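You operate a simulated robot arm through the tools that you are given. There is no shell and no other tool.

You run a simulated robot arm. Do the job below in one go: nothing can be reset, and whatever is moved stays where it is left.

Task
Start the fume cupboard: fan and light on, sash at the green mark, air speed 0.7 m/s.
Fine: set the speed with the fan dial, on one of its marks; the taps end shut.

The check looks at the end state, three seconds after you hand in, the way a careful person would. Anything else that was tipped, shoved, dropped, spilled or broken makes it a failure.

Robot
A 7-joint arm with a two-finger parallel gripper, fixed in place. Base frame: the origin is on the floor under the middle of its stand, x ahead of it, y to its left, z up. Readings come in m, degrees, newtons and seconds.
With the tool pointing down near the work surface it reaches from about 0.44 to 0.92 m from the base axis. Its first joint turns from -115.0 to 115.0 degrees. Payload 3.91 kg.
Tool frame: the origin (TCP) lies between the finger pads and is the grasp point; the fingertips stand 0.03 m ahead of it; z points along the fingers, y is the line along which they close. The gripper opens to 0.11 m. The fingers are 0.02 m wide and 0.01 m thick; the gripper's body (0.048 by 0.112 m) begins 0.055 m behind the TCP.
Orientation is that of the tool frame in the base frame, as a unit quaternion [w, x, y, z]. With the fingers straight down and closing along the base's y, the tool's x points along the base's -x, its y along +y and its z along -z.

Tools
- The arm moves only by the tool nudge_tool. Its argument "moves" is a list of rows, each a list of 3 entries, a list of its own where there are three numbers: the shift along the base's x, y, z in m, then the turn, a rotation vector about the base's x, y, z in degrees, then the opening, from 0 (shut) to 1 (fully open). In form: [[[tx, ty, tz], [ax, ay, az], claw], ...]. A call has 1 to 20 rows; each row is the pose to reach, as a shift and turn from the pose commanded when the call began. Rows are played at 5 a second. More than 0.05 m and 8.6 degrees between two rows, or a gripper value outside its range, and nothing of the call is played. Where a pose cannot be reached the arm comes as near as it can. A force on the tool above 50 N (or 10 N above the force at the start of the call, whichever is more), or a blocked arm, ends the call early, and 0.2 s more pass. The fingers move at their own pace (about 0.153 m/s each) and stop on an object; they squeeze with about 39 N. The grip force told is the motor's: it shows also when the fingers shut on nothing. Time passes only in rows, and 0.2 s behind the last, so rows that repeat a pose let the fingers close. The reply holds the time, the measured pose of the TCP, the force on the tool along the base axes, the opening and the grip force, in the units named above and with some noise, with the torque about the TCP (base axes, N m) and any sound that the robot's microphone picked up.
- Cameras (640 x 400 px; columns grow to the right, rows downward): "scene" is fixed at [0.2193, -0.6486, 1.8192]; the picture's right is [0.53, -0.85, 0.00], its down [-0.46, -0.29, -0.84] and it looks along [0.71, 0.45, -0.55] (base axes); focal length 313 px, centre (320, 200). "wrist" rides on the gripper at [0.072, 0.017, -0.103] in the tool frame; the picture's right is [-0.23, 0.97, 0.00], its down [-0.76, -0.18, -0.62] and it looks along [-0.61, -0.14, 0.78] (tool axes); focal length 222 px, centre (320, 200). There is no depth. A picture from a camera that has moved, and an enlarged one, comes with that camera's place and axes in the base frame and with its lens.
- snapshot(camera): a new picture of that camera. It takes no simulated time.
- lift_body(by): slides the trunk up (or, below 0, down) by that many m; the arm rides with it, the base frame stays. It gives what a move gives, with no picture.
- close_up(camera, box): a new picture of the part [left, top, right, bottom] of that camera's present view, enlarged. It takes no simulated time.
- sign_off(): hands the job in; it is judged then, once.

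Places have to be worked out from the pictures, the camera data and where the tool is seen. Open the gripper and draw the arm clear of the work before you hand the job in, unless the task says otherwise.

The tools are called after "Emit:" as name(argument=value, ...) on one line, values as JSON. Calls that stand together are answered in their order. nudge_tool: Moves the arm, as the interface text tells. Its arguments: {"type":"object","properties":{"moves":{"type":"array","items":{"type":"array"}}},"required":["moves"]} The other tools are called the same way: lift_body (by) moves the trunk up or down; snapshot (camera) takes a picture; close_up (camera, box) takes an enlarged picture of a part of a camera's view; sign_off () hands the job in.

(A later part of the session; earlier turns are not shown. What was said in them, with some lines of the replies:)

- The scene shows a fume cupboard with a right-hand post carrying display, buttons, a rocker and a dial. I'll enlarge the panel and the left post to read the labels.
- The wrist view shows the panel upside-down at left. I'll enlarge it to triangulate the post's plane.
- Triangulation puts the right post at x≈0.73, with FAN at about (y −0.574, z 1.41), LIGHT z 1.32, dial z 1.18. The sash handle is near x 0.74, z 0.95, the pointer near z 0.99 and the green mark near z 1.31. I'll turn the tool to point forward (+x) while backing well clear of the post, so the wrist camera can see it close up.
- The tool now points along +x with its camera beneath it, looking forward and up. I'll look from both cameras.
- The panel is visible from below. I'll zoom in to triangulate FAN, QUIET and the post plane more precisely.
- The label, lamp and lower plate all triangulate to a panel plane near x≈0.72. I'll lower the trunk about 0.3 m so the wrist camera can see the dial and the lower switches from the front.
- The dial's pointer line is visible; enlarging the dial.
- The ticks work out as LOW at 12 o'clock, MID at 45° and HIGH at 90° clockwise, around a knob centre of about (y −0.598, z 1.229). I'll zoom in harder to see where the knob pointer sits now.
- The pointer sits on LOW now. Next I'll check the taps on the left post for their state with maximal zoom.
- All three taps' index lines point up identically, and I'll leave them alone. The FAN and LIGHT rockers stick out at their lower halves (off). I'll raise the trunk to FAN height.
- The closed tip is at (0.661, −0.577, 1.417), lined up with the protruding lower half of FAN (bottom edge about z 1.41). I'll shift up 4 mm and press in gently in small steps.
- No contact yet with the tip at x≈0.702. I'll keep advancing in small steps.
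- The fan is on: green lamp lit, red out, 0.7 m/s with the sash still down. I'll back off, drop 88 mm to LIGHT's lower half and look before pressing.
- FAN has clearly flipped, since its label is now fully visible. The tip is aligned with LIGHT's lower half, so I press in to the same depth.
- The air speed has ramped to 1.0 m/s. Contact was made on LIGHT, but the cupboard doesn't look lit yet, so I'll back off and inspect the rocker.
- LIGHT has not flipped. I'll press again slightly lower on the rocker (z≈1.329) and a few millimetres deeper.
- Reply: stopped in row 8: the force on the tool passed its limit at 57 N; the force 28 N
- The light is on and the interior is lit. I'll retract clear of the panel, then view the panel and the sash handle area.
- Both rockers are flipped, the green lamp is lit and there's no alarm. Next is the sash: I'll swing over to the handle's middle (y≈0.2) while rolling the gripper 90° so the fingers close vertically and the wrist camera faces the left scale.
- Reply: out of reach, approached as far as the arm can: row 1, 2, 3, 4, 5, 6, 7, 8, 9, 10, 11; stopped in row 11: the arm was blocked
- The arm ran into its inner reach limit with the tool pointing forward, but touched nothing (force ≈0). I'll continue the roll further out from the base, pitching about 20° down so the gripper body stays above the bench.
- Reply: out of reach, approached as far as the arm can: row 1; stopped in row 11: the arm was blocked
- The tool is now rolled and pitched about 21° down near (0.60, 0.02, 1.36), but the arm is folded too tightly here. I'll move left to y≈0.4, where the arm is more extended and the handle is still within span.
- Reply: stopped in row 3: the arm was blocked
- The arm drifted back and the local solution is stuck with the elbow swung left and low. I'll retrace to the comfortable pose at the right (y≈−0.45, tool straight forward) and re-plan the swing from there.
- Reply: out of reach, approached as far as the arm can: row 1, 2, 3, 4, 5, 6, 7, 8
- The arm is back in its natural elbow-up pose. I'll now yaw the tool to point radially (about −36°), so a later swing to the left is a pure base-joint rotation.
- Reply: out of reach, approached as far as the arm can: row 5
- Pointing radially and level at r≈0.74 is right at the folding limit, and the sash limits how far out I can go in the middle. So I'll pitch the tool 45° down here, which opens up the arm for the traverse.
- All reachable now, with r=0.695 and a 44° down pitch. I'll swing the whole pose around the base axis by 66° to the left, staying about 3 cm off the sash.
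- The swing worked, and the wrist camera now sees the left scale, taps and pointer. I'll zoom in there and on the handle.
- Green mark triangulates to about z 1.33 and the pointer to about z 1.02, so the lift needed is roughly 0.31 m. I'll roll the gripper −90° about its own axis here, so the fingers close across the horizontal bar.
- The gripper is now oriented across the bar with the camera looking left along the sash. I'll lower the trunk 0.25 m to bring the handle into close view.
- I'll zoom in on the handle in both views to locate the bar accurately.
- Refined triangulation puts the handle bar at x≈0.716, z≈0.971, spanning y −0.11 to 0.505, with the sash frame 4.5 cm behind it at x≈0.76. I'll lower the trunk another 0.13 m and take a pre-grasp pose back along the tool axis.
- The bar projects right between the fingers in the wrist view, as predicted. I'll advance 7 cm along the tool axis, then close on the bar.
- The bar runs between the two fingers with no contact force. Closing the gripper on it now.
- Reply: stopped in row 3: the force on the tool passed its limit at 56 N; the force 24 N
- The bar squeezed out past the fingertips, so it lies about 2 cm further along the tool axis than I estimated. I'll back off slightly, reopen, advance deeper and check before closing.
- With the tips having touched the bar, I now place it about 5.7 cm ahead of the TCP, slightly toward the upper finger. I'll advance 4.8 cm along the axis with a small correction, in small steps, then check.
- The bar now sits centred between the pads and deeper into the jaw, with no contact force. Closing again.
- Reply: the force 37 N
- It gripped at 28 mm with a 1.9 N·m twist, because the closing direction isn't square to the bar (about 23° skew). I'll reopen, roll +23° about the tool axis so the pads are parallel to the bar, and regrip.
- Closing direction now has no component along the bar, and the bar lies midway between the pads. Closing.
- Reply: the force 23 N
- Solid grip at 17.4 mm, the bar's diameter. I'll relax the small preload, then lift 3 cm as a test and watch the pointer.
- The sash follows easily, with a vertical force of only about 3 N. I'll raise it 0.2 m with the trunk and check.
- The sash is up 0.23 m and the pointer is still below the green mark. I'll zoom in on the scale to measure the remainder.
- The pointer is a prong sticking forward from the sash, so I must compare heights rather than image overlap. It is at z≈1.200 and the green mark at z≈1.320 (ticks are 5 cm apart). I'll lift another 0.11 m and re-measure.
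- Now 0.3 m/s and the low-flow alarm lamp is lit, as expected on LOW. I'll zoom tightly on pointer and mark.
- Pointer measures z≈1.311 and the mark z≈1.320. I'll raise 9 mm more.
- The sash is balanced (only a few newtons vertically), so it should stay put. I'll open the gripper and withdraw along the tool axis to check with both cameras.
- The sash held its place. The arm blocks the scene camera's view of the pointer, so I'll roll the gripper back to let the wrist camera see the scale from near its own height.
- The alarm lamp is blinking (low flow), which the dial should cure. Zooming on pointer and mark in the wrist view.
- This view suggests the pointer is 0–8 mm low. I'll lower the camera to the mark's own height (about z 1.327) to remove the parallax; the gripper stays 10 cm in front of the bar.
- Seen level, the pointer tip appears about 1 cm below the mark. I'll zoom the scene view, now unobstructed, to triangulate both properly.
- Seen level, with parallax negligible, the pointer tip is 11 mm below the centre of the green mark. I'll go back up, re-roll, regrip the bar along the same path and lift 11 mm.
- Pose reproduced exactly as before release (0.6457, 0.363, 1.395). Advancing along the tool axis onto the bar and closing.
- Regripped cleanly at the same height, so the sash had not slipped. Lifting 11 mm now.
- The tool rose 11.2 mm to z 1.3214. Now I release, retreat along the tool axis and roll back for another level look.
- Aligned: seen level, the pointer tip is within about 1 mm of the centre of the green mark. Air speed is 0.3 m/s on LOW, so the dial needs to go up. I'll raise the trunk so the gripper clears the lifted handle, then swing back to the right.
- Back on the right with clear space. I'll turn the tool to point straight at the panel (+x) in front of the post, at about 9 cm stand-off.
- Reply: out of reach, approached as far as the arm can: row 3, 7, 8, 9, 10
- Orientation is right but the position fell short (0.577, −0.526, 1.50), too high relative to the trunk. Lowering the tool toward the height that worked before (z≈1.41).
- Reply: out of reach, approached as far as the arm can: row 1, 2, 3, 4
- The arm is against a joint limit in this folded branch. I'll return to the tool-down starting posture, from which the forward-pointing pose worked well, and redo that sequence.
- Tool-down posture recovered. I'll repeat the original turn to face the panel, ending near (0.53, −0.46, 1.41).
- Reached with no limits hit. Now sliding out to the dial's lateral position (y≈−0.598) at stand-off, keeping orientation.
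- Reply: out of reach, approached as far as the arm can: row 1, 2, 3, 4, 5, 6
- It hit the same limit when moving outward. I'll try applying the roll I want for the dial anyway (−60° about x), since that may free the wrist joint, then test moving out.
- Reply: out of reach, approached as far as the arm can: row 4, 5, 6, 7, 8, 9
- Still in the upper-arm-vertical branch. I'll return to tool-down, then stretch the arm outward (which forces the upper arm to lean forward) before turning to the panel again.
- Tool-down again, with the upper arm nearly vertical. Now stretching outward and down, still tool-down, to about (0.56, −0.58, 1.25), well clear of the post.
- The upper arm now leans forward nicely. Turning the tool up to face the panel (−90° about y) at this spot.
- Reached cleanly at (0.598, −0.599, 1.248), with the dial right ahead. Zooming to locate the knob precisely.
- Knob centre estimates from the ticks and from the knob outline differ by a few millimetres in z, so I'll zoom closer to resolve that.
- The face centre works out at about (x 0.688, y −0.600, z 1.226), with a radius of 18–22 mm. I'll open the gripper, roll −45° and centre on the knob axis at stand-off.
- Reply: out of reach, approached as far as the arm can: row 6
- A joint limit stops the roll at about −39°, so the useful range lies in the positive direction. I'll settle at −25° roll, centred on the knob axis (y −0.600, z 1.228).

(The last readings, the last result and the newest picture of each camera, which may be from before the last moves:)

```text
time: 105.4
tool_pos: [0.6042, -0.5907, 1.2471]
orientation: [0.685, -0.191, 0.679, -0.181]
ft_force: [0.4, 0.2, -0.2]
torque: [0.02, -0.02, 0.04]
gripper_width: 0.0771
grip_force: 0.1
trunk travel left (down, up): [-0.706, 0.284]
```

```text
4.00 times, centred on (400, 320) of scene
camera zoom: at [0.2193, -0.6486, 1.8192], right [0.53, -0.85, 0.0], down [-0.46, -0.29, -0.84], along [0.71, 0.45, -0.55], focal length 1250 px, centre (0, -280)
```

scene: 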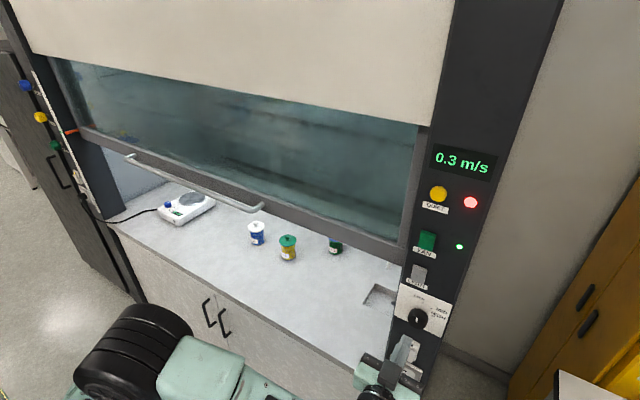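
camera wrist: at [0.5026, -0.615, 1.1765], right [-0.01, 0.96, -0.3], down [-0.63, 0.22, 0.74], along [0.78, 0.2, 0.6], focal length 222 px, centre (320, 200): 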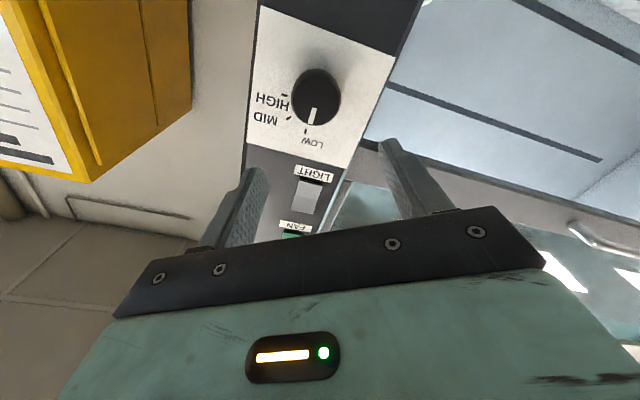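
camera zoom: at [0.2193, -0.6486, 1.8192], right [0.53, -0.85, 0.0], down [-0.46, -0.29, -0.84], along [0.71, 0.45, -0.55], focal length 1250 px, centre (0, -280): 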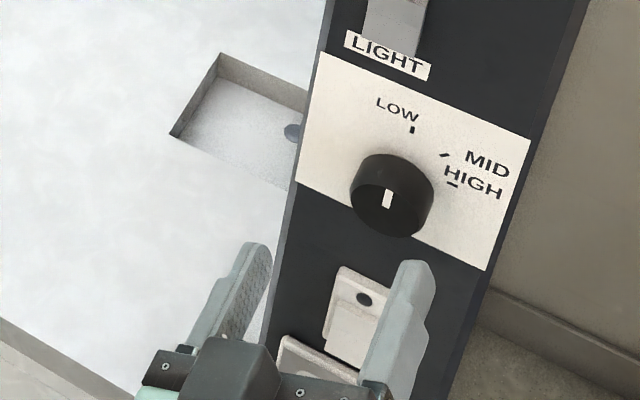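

The command base was the full −45° pose, so I'm now at roll −31°, 19 mm high and 9 mm left. Correcting.

Emit:
nudge_tool(moves=[[[-0.002, -0.0045, -0.0095], [2, 0, 0], 0.7], [[-0.004, -0.0093, -0.0191], [4, 0, 0], 0.7], [[-0.004, -0.0093, -0.0191], [4, 0, 0], 0.7], [[-0.004, -0.0093, -0.0191], [4, 0, 0], 0.7]])

Emit:
snapshot(camera="wrist")

Emit:
close_up(camera="wrist", box=[220, 70, 420, 230])

```text
time: 106.4
tool_pos: [0.6006, -0.6014, 1.2262]
orientation: [0.692, -0.166, 0.685, -0.156]
ft_force: [0.0, 0.0, 1.0]
torque: [0.02, 0.0, 0.0]
gripper_width: 0.0771
grip_force: 0.1
trunk travel left (down, up): [-0.706, 0.284]
```

```text
taken
camera wrist: at [0.4979, -0.6195, 1.1551], right [-0.01, 0.97, -0.23], down [-0.63, 0.17, 0.76], along [0.78, 0.16, 0.61], focal length 222 px, centre (320, 200)
```

wrist: 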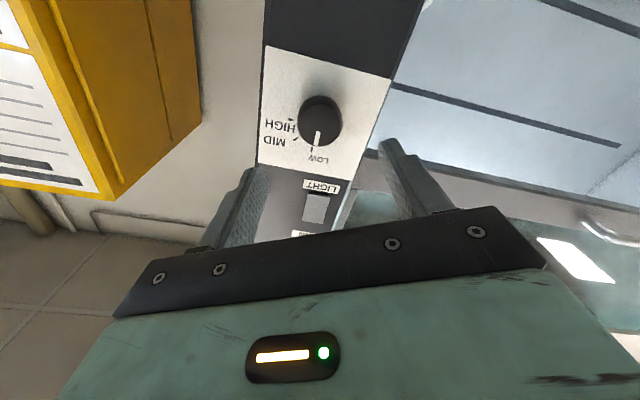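

```text
2.50 times, centred on (320, 150) of wrist
camera zoom: at [0.4979, -0.6195, 1.1551], right [-0.01, 0.97, -0.23], down [-0.63, 0.17, 0.76], along [0.78, 0.16, 0.61], focal length 555 px, centre (320, 325)
```

zoom: 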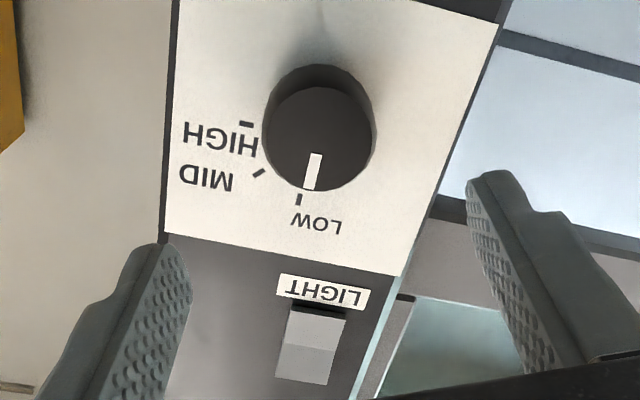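

In the tool frame the knob sits within 1 mm of centre along the closing direction. I'll advance to just in front of the knob and recheck.

Emit:
nudge_tool(moves=[[[0.015, 0, -0.002], [0, 0, 0], 0.7], [[0.03, 0, -0.002], [0, 0, 0], 0.7], [[0.045, 0, -0.002], [0, 0, 0], 0.7], [[0.05, 0, -0.002], [0, 0, 0], 0.7]])

Emit:
close_up(camera="scene", box=[370, 270, 470, 350])

Emit:
close_up(camera="wrist", box=[220, 70, 420, 230])

```text
time: 107.4
tool_pos: [0.6512, -0.6001, 1.2247]
orientation: [0.692, -0.166, 0.685, -0.156]
ft_force: [-0.6, -0.6, -1.6]
torque: [-0.01, 0.04, 0.01]
gripper_width: 0.0771
grip_force: 0.0
trunk travel left (down, up): [-0.706, 0.284]
```

```text
5.00 times, centred on (420, 310) of scene
camera zoom: at [0.2193, -0.6486, 1.8192], right [0.53, -0.85, 0.0], down [-0.46, -0.29, -0.84], along [0.71, 0.45, -0.55], focal length 1563 px, centre (-180, -350)
```

zoom: 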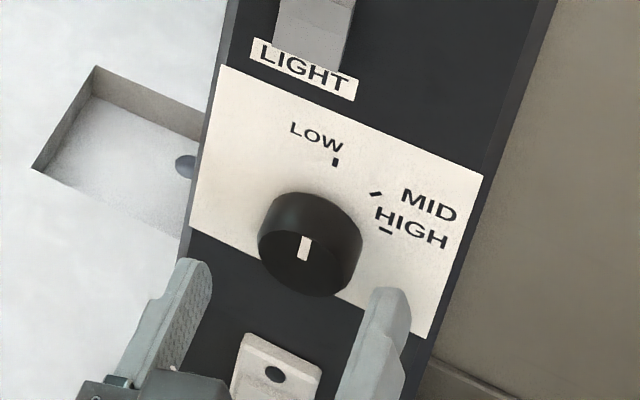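

```text
2.50 times, centred on (320, 150) of wrist
camera zoom: at [0.5488, -0.6196, 1.1536], right [-0.01, 0.97, -0.23], down [-0.63, 0.17, 0.76], along [0.78, 0.16, 0.61], focal length 555 px, centre (320, 325)
```

zoom: 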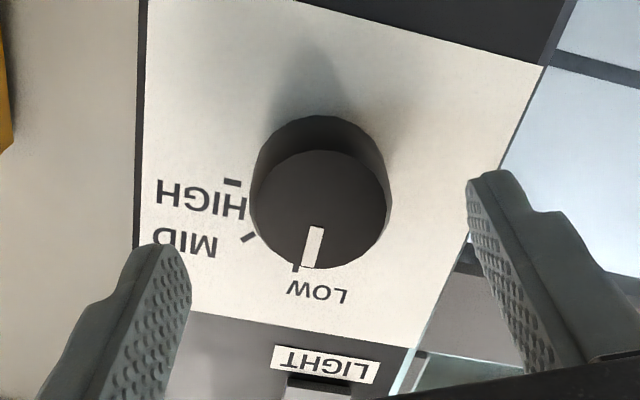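

The knob lies about 4 mm below the tool axis, along the pads and harmless for gripping. I'll correct by −3 mm in z and advance so the fingers straddle the knob (TCP x≈0.678, tips short of the panel).

Emit:
nudge_tool(moves=[[[0.007, -0.001, -0.003], [0, 0, 0], 0.7], [[0.014, -0.001, -0.003], [0, 0, 0], 0.7], [[0.02, -0.001, -0.003], [0, 0, 0], 0.7], [[0.026, -0.001, -0.003], [0, 0, 0], 0.7]])

Emit:
close_up(camera="scene", box=[370, 270, 470, 350])

Emit:
close_up(camera="wrist", box=[220, 70, 420, 250])

```text
time: 108.4
tool_pos: [0.6756, -0.6016, 1.2224]
orientation: [0.692, -0.167, 0.685, -0.157]
ft_force: [-0.2, 0.1, 0.2]
torque: [-0.01, 0.0, 0.02]
gripper_width: 0.077
grip_force: 0.0
trunk travel left (down, up): [-0.706, 0.284]
```

```text
5.00 times, centred on (420, 310) of scene
camera zoom: at [0.2193, -0.6486, 1.8192], right [0.53, -0.85, 0.0], down [-0.46, -0.29, -0.84], along [0.71, 0.45, -0.55], focal length 1563 px, centre (-180, -350)
```

zoom: 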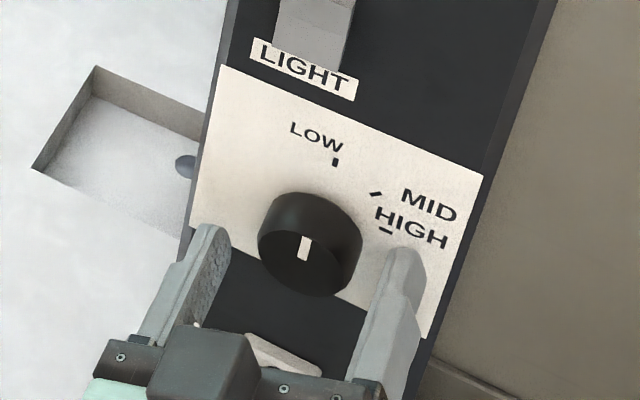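

```text
2.22 times, centred on (320, 160) of wrist
camera zoom: at [0.5737, -0.6201, 1.15], right [-0.01, 0.97, -0.23], down [-0.63, 0.17, 0.76], along [0.78, 0.16, 0.61], focal length 494 px, centre (320, 289)
```

zoom: 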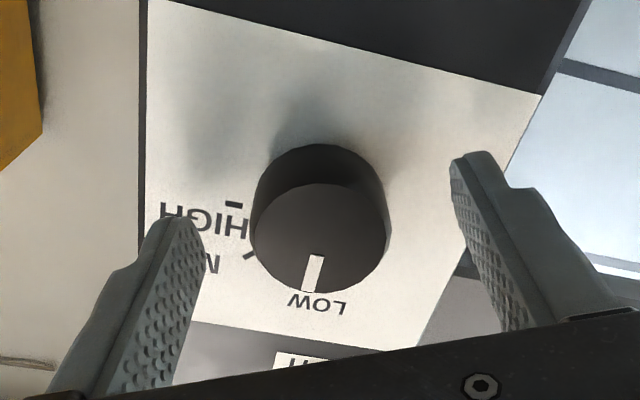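

The fingers straddle the knob symmetrically in both views. Advancing 3 mm more and closing gently.

Emit:
nudge_tool(moves=[[[0.003, 0, 0], [0, 0, 0], 0.6], [[0.003, 0, 0], [0, 0, 0], 0.5], [[0.003, 0, 0], [0, 0, 0], 0.4], [[0.003, 0, 0], [0, 0, 0], 0.3], [[0.003, 0, 0], [0, 0, 0], 0.2], [[0.003, 0, 0], [0, 0, 0], 0.1], [[0.003, 0, 0], [0, 0, 0], 0.1]])

Emit:
close_up(camera="scene", box=[370, 270, 470, 350])

Emit:
close_up(camera="wrist", box=[220, 70, 420, 250])

```text
time: 110.0
tool_pos: [0.6784, -0.602, 1.2223]
orientation: [0.692, -0.167, 0.685, -0.158]
ft_force: [6.5, -7.6, 5.7]
torque: [0.04, -0.21, -1.04]
gripper_width: 0.0415
grip_force: 44.9
trunk travel left (down, up): [-0.706, 0.284]
```

```text
5.00 times, centred on (420, 310) of scene
camera zoom: at [0.2193, -0.6486, 1.8192], right [0.53, -0.85, 0.0], down [-0.46, -0.29, -0.84], along [0.71, 0.45, -0.55], focal length 1563 px, centre (-180, -350)
```

zoom: 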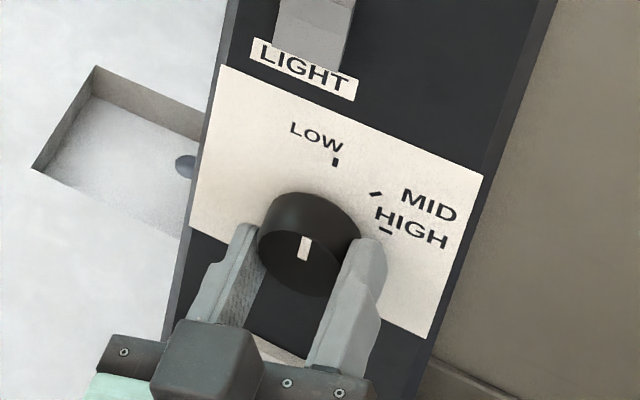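

```text
2.22 times, centred on (320, 160) of wrist
camera zoom: at [0.5764, -0.6204, 1.1504], right [-0.01, 0.97, -0.23], down [-0.63, 0.17, 0.76], along [0.78, 0.15, 0.61], focal length 494 px, centre (320, 289)
```

zoom: 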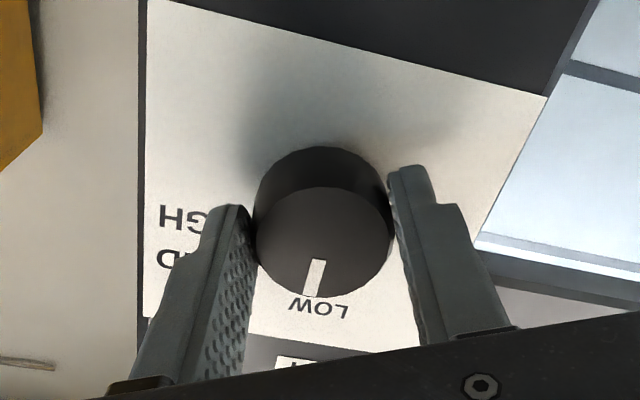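

Knob gripped at 41.5 mm with small side force. Turning +45° about x (clockwise as seen from the front) toward MID.

Emit:
nudge_tool(moves=[[[0, 0, 0], [7.5, 0, 0], 0.1], [[0, 0, 0], [15, 0, 0], 0.1], [[0, 0, 0], [22.5, 0, 0], 0.1], [[0, 0, 0], [30, 0, 0], 0.1], [[0, 0, 0], [37.5, 0, 0], 0.1], [[0, 0, 0], [45, 0, 0], 0.1], [[0, 0, 0], [45, 0, 0], 0.1]])

Emit:
snapshot(camera="scene")

Emit:
close_up(camera="scene", box=[390, 285, 450, 335])

Emit:
close_up(camera="wrist", box=[220, 70, 420, 250])

```text
time: 111.6
tool_pos: [0.6789, -0.5983, 1.2218]
orientation: [0.702, 0.112, 0.694, 0.119]
ft_force: [-15.7, 19.4, -9.1]
torque: [-0.05, -0.13, 0.07]
gripper_width: 0.0415
grip_force: 45.5
trunk travel left (down, up): [-0.706, 0.284]
```

```text
taken
```

scene: 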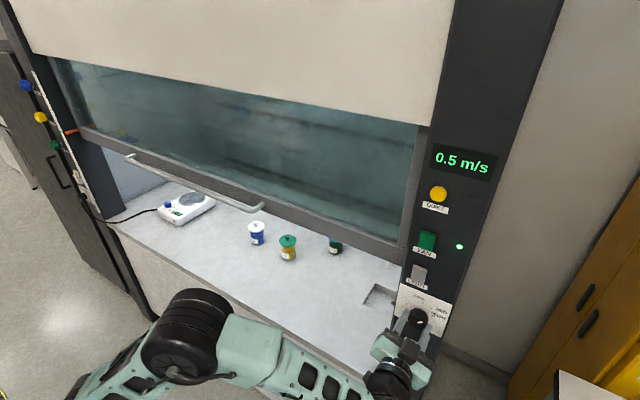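

```text
8.00 times, centred on (420, 310) of scene
camera zoom: at [0.2193, -0.6486, 1.8192], right [0.53, -0.85, 0.0], down [-0.46, -0.29, -0.84], along [0.71, 0.45, -0.55], focal length 2501 px, centre (-480, -680)
```

zoom: 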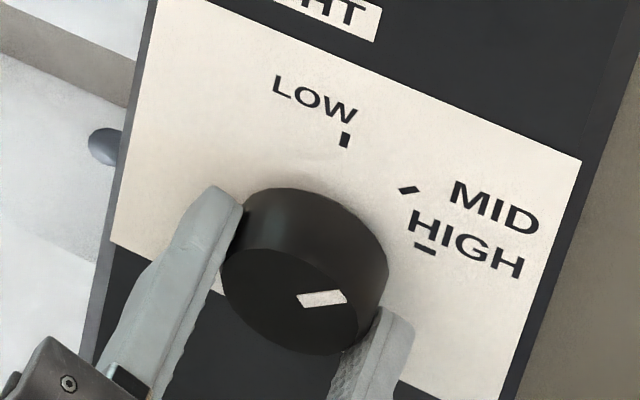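

```text
2.22 times, centred on (320, 160) of wrist
camera zoom: at [0.5761, -0.561, 1.1587], right [-0.01, 0.85, 0.53], down [-0.63, -0.42, 0.66], along [0.78, -0.32, 0.54], focal length 494 px, centre (320, 289)
```

zoom: 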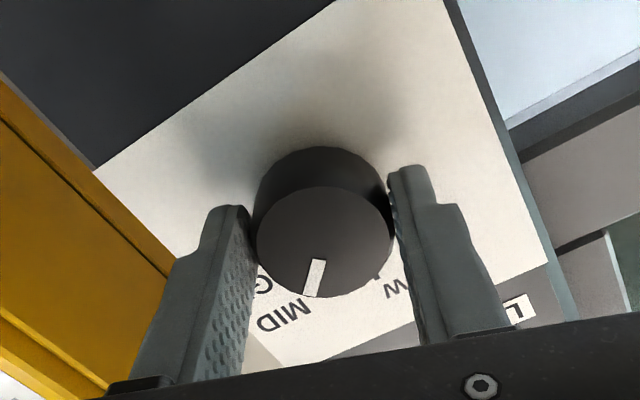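

The knob turned with the gripper and the display reads 0.5 m/s so far. I'll hold a couple of seconds to let the speed settle.

Emit:
nudge_tool(moves=[[[0, 0, 0], [0, 0, 0], 0.1], [[0, 0, 0], [0, 0, 0], 0.1], [[0, 0, 0], [0, 0, 0], 0.1], [[0, 0, 0], [0, 0, 0], 0.1], [[0, 0, 0], [0, 0, 0], 0.1], [[0, 0, 0], [0, 0, 0], 0.1], [[0, 0, 0], [0, 0, 0], 0.1], [[0, 0, 0], [0, 0, 0], 0.1], [[0, 0, 0], [0, 0, 0], 0.1], [[0, 0, 0], [0, 0, 0], 0.1], [[0, 0, 0], [0, 0, 0], 0.1], [[0, 0, 0], [0, 0, 0], 0.1]])

Emit:
close_up(camera="scene", box=[390, 140, 510, 260])

```text
time: 114.2
tool_pos: [0.6781, -0.6, 1.2229]
orientation: [0.702, 0.11, 0.694, 0.117]
ft_force: [-16.0, 24.5, -13.3]
torque: [-0.12, 0.7, 0.32]
gripper_width: 0.0417
grip_force: 45.1
trunk travel left (down, up): [-0.706, 0.284]
```

```text
3.33 times, centred on (450, 200) of scene
camera zoom: at [0.2193, -0.6486, 1.8192], right [0.53, -0.85, 0.0], down [-0.46, -0.29, -0.84], along [0.71, 0.45, -0.55], focal length 1042 px, centre (-113, 200)
```

zoom: 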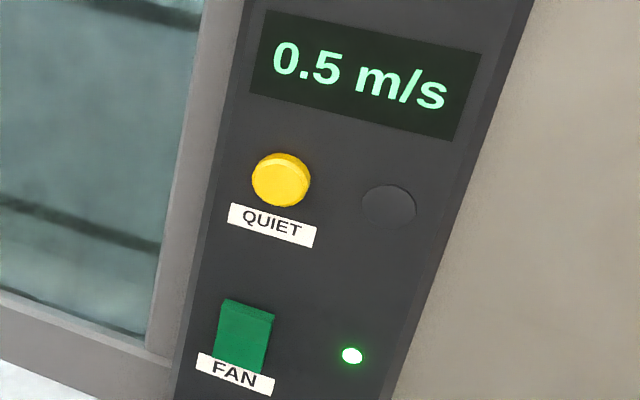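

MID holds steady at 0.5 m/s, so HIGH should give 0.7. I'll ease the side load slightly and turn another 45°.

Emit:
nudge_tool(moves=[[[-0.0005, 0.0015, -0.001], [0, 0, 0], 0.1], [[-0.0005, 0.0015, -0.001], [7.5, 0, 0], 0.1], [[-0.0005, 0.0015, -0.001], [15, 0, 0], 0.1], [[-0.0005, 0.0015, -0.001], [22.5, 0, 0], 0.1], [[-0.0005, 0.0015, -0.001], [30, 0, 0], 0.1], [[-0.0005, 0.0015, -0.001], [37.5, 0, 0], 0.1], [[-0.0005, 0.0015, -0.001], [45, 0, 0], 0.1], [[-0.0005, 0.0015, -0.001], [45, 0, 0], 0.1]])

Emit:
close_up(camera="scene", box=[390, 285, 450, 335])

Emit:
close_up(camera="wrist", box=[220, 70, 420, 250])

Emit:
close_up(camera="scene", box=[390, 140, 510, 260])

```text
time: 116.0
tool_pos: [0.6793, -0.5981, 1.2254]
orientation: [0.608, 0.37, 0.595, 0.373]
ft_force: [0.6, 14.9, 9.8]
torque: [-0.81, 0.64, 0.2]
gripper_width: 0.0415
grip_force: 45.1
trunk travel left (down, up): [-0.706, 0.284]
```

```text
8.00 times, centred on (420, 310) of scene
camera zoom: at [0.2193, -0.6486, 1.8192], right [0.53, -0.85, 0.0], down [-0.46, -0.29, -0.84], along [0.71, 0.45, -0.55], focal length 2501 px, centre (-480, -680)
```

zoom: 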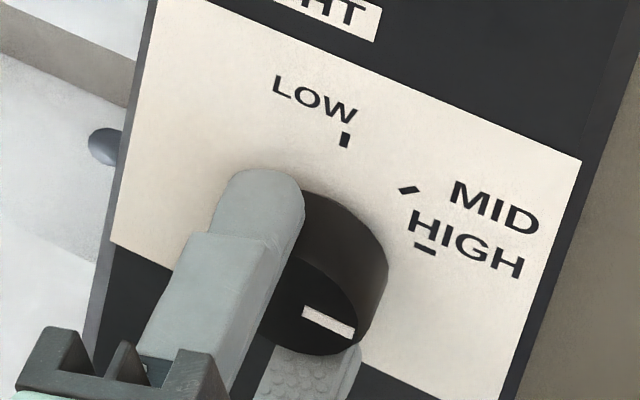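

```text
2.22 times, centred on (320, 160) of wrist
camera zoom: at [0.5765, -0.5257, 1.2062], right [-0.02, 0.23, 0.97], down [-0.63, -0.76, 0.17], along [0.78, -0.61, 0.16], focal length 494 px, centre (320, 289)
```

zoom: 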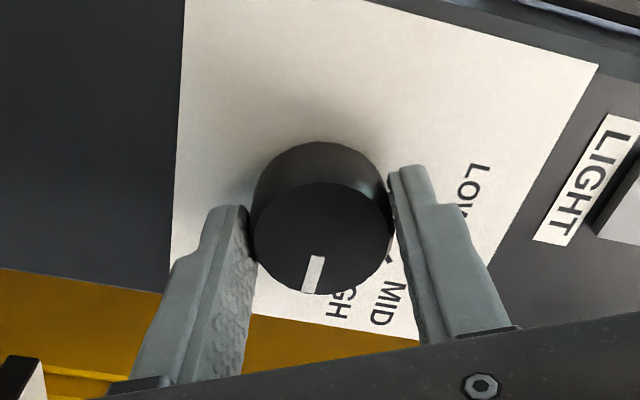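

```text
3.33 times, centred on (450, 200) of scene
camera zoom: at [0.2193, -0.6486, 1.8192], right [0.53, -0.85, 0.0], down [-0.46, -0.29, -0.84], along [0.71, 0.45, -0.55], focal length 1042 px, centre (-113, 200)
```

zoom: 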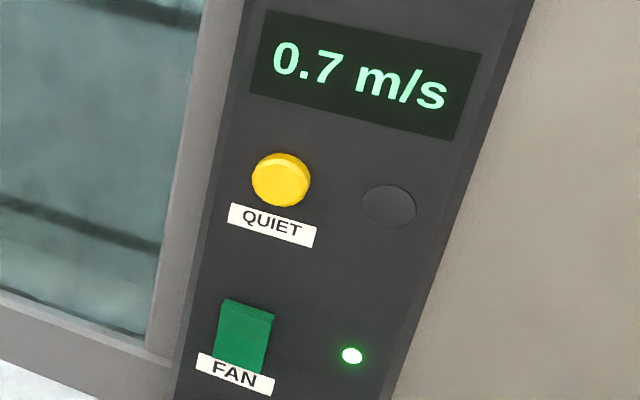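

HIGH reads 0.7 m/s. I'll open the gripper, back straight off and then check the pointer against the HIGH tick and the settled speed.

Emit:
nudge_tool(moves=[[[0, 0, 0], [0, 0, 0], 0.45], [[0, 0, 0], [0, 0, 0], 0.6], [[0, 0, 0], [0, 0, 0], 0.7], [[0, 0, 0], [0, 0, 0], 0.7], [[-0.015, 0, 0], [0, 0, 0], 0.7], [[-0.03, 0, 0], [0, 0, 0], 0.7], [[-0.05, 0, 0], [0, 0, 0], 0.7], [[-0.07, 0, 0], [0, 0, 0], 0.7], [[-0.085, 0, 0], [0, 0, 0], 0.7]])

Emit:
close_up(camera="scene", box=[390, 285, 450, 335])

Emit:
close_up(camera="wrist", box=[220, 30, 420, 190])

Emit:
snapshot(camera="scene")

```text
time: 118.0
tool_pos: [0.5929, -0.5975, 1.2203]
orientation: [0.606, 0.37, 0.595, 0.375]
ft_force: [0.4, -0.4, -0.2]
torque: [0.0, 0.0, 0.02]
gripper_width: 0.077
grip_force: 0.0
trunk travel left (down, up): [-0.706, 0.284]
```

```text
8.00 times, centred on (420, 310) of scene
camera zoom: at [0.2193, -0.6486, 1.8192], right [0.53, -0.85, 0.0], down [-0.46, -0.29, -0.84], along [0.71, 0.45, -0.55], focal length 2501 px, centre (-480, -680)
```

zoom: 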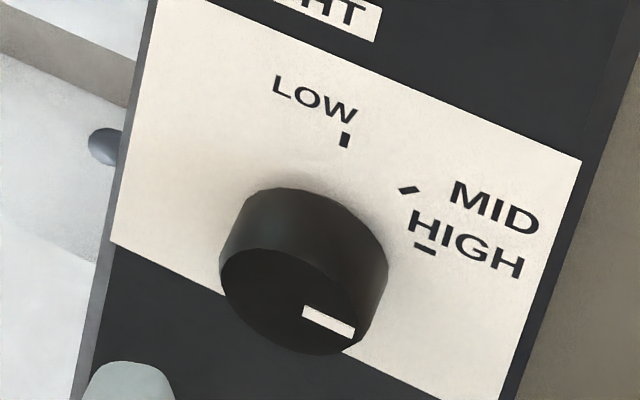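

```text
2.50 times, centred on (320, 110) of wrist
camera zoom: at [0.4917, -0.526, 1.2037], right [-0.01, 0.23, 0.97], down [-0.63, -0.76, 0.17], along [0.78, -0.61, 0.16], focal length 555 px, centre (320, 425)
```

zoom: 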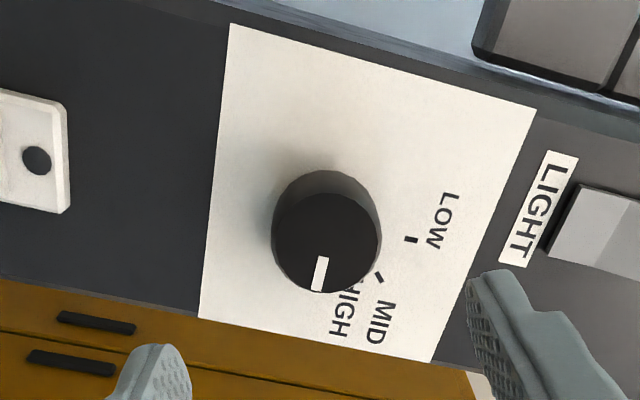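

```text
taken
```

scene: 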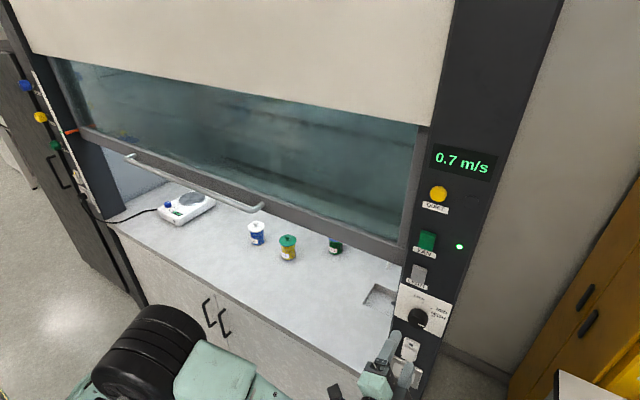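

The speed is steady at 0.7 m/s and the alarm is off. I'll zoom hard to confirm the pointer lies on the HIGH tick (90°).

Emit:
close_up(camera="scene", box=[408, 304, 438, 334])

Emit:
close_up(camera="wrist", box=[295, 85, 365, 155])

```text
13.33 times, centred on (423, 319) of scene
camera zoom: at [0.2193, -0.6486, 1.8192], right [0.53, -0.85, 0.0], down [-0.46, -0.29, -0.84], along [0.71, 0.45, -0.55], focal length 4168 px, centre (-1053, -1387)
```

zoom: 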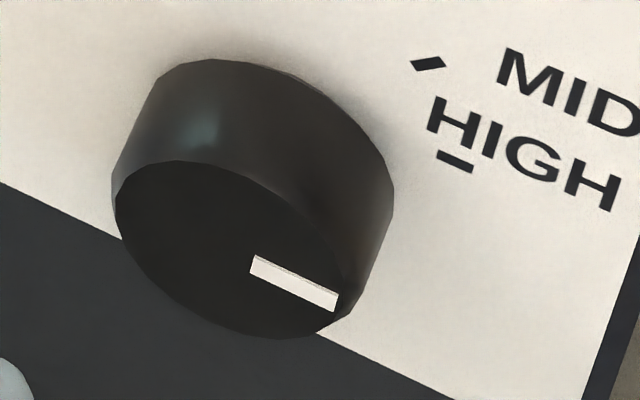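

```text
5.71 times, centred on (330, 120) of wrist
camera zoom: at [0.4917, -0.526, 1.2037], right [-0.01, 0.23, 0.97], down [-0.63, -0.76, 0.17], along [0.78, -0.61, 0.16], focal length 1269 px, centre (263, 657)
```

zoom: 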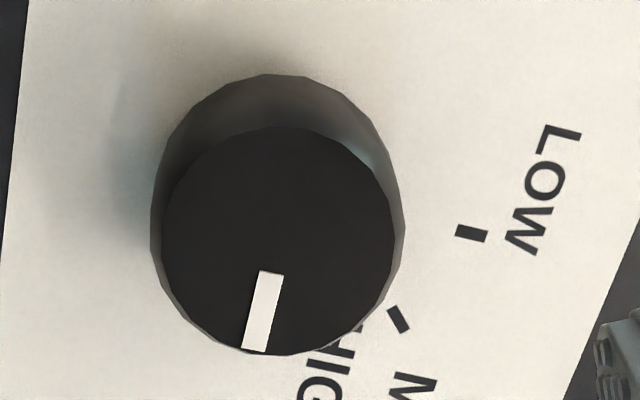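

The pointer is parallel to the HIGH tick and exactly on it, at 0.7 m/s with no alarm. Now I'll verify the sash pointer hasn't moved and begin withdrawing: roll back to level first.

Emit:
nudge_tool(moves=[[[-0.005, 0, 0.003], [-7.5, 0, 0], 0.7], [[-0.01, 0, 0.006], [-15, 0, 0], 0.7], [[-0.01, 0, 0.01], [-22.5, 0, 0], 0.7], [[-0.01, 0, 0.015], [-30, 0, 0], 0.7], [[-0.01, 0, 0.02], [-37.5, 0, 0], 0.7], [[-0.01, 0, 0.025], [-45, 0, 0], 0.7], [[-0.01, 0, 0.028], [-52.5, 0, 0], 0.7], [[-0.01, 0, 0.028], [-60, 0, 0], 0.7], [[-0.01, 0, 0.028], [-63, 0, 0], 0.7]])

Emit:
close_up(camera="scene", box=[60, 110, 110, 140])

Emit:
close_up(camera="scene", box=[10, 60, 110, 160])

```text
time: 120.0
tool_pos: [0.583, -0.5994, 1.2489]
orientation: [0.711, -0.002, 0.703, 0.007]
ft_force: [0.3, -0.3, -0.6]
torque: [0.03, 0.01, -0.01]
gripper_width: 0.0769
grip_force: 0.0
trunk travel left (down, up): [-0.706, 0.284]
```

```text
12.80 times, centred on (85, 125) of scene
camera zoom: at [0.2193, -0.6486, 1.8192], right [0.53, -0.85, 0.0], down [-0.46, -0.29, -0.84], along [0.71, 0.45, -0.55], focal length 4001 px, centre (3328, 1160)
```

zoom: 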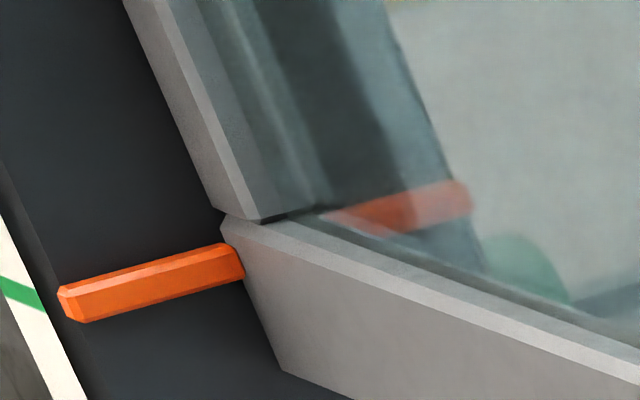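

```text
4.00 times, centred on (60, 110) of scene
camera zoom: at [0.2193, -0.6486, 1.8192], right [0.53, -0.85, 0.0], down [-0.46, -0.29, -0.84], along [0.71, 0.45, -0.55], focal length 1250 px, centre (1360, 560)
```

zoom: 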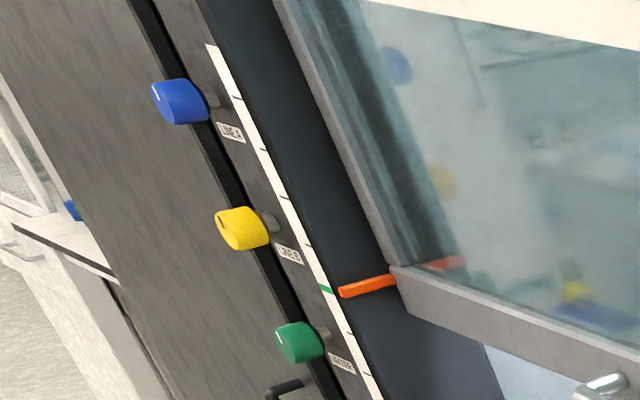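

Sash pointer and taps are unchanged. Withdrawing along the known path: tool back to pointing down, then away from the panel.

Emit:
nudge_tool(moves=[[[-0.003, 0.002, 0], [0, 7.5, 0], 0.7], [[-0.006, 0.004, 0], [0, 15, 0], 0.7], [[-0.009, 0.006, 0], [0, 22.5, 0], 0.7], [[-0.012, 0.008, 0], [0, 30, 0], 0.7], [[-0.015, 0.01, 0], [0, 37.5, 0], 0.7], [[-0.018, 0.012, 0], [0, 45, 0], 0.7], [[-0.021, 0.014, 0], [0, 52.5, 0], 0.7], [[-0.023, 0.015, 0], [0, 60, 0], 0.7], [[-0.023, 0.016, 0], [0, 67.5, 0], 0.7], [[-0.023, 0.017, 0], [0, 75, 0], 0.7], [[-0.023, 0.017, 0], [0, 82.5, 0], 0.7], [[-0.023, 0.017, 0], [0, 90, 0], 0.7]])

Emit:
nudge_tool(moves=[[[-0.0125, 0.035, 0.02], [0, 0, 0], 0.7], [[-0.025, 0.07, 0.04], [0, 0, 0], 0.7], [[-0.0375, 0.105, 0.06], [0, 0, 0], 0.7], [[-0.05, 0.14, 0.08], [0, 0, 0], 0.7], [[-0.0625, 0.175, 0.1], [0, 0, 0], 0.7], [[-0.075, 0.21, 0.12], [0, 0, 0], 0.7], [[-0.0875, 0.245, 0.14], [0, 0, 0], 0.7], [[-0.1, 0.28, 0.16], [0, 0, 0], 0.7], [[-0.1, 0.28, 0.16], [0, 0, 0], 0.7]])

Emit:
snapshot(camera="scene")

Emit:
close_up(camera="scene", box=[380, 130, 520, 340])

Emit:
snapshot(camera="wrist")

```text
time: 122.6
tool_pos: [0.5603, -0.5835, 1.2495]
orientation: [0.005, 0.005, 1.0, 0.005]
ft_force: [0.0, -0.1, -0.2]
torque: [0.04, -0.02, 0.0]
gripper_width: 0.0771
grip_force: 0.2
trunk travel left (down, up): [-0.706, 0.284]
```

```text
time: 124.6
tool_pos: [0.4601, -0.3041, 1.4106]
orientation: [0.006, 0.005, 1.0, 0.006]
ft_force: [0.1, -0.3, 1.0]
torque: [-0.01, -0.02, -0.03]
gripper_width: 0.0772
grip_force: 0.0
trunk travel left (down, up): [-0.706, 0.284]
```

```text
taken
```

scene: 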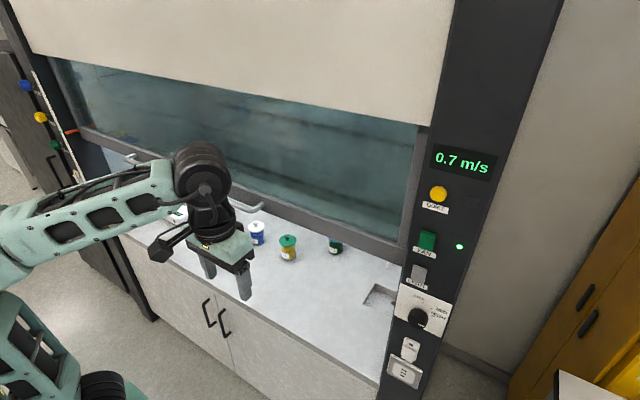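

```text
1.90 times, centred on (450, 235) of scene
camera zoom: at [0.2193, -0.6486, 1.8192], right [0.53, -0.85, 0.0], down [-0.46, -0.29, -0.84], along [0.71, 0.45, -0.55], focal length 595 px, centre (72, 133)
```

zoom: 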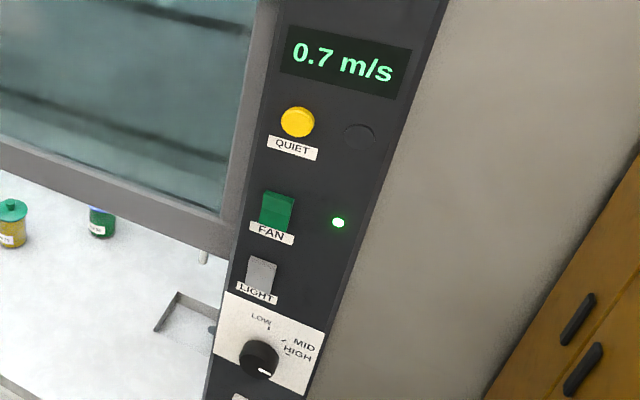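

```text
taken
camera wrist: at [0.3871, -0.287, 1.5131], right [0.24, 0.97, 0.01], down [0.75, -0.19, 0.63], along [0.61, -0.14, -0.78], focal length 222 px, centre (320, 200)
```

wrist: 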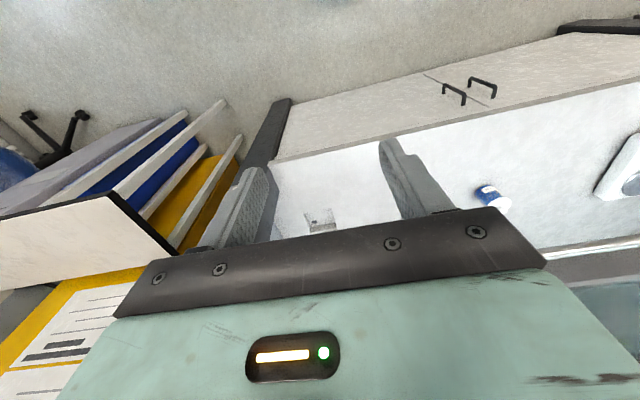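

Everything reads right: fan and light rockers on, 0.7 m/s with the dial on HIGH, alarm off, sash at the green mark, taps and objects untouched. I'll open the gripper fully and let a little time pass before handing in.

Emit:
nudge_tool(moves=[[[0, 0, 0], [0, 0, 0], 1], [[0, 0, 0.01], [0, 0, 0], 1], [[-0.01, 0, 0.02], [0, 0, 0], 1], [[-0.01, 0, 0.02], [0, 0, 0], 1], [[-0.01, 0, 0.02], [0, 0, 0], 1]])

Emit:
snapshot(camera="scene")

```text
time: 125.8
tool_pos: [0.4497, -0.3028, 1.4298]
orientation: [0.006, 0.005, 1.0, 0.005]
ft_force: [0.7, -0.3, 0.4]
torque: [0.03, -0.01, 0.0]
gripper_width: 0.1099
grip_force: 0.0
trunk travel left (down, up): [-0.706, 0.284]
```

```text
taken
```

scene: 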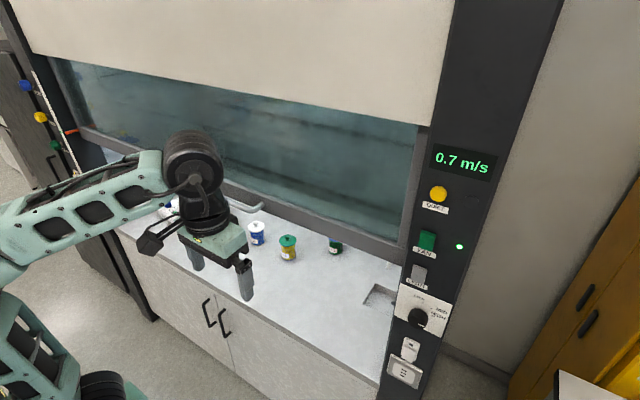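

The display is steady at 0.7 m/s, the gripper is open, and the arm is clear of the cupboard. Handing in.

Emit:
sign_off()

```text
The job is handed in.
```

The fume cupboard is running and handed in: fan and light on, sash at the green mark, air speed steady at 0.7 m/s. I haven't been shown the check's verdict.

- **Fan and light:** both rockers are switched over, the green run lamp is lit and the inside is lit. LIGHT needed a second, firmer press, which peaked at 57 N.
- **Sash:** raised by its handle. Viewed level, its pointer is within about 1 mm of the centre of the green mark. It stayed there after I let go.
- **Air speed:** the dial is on the HIGH mark. With the sash at this height, LOW gave 0.3 and MID gave 0.5. The low-flow alarm lamp, which blinked on LOW, is off.
- **Taps:** I didn't touch them. All three index lines point the same way as at the start and I saw no water running, so I took them as already shut.

I saw nothing knocked, spilled or moved out of place. My first grip on the sash handle slipped off under about 56 N, with no visible effect. The gripper is open and the arm is clear of the cupboard.
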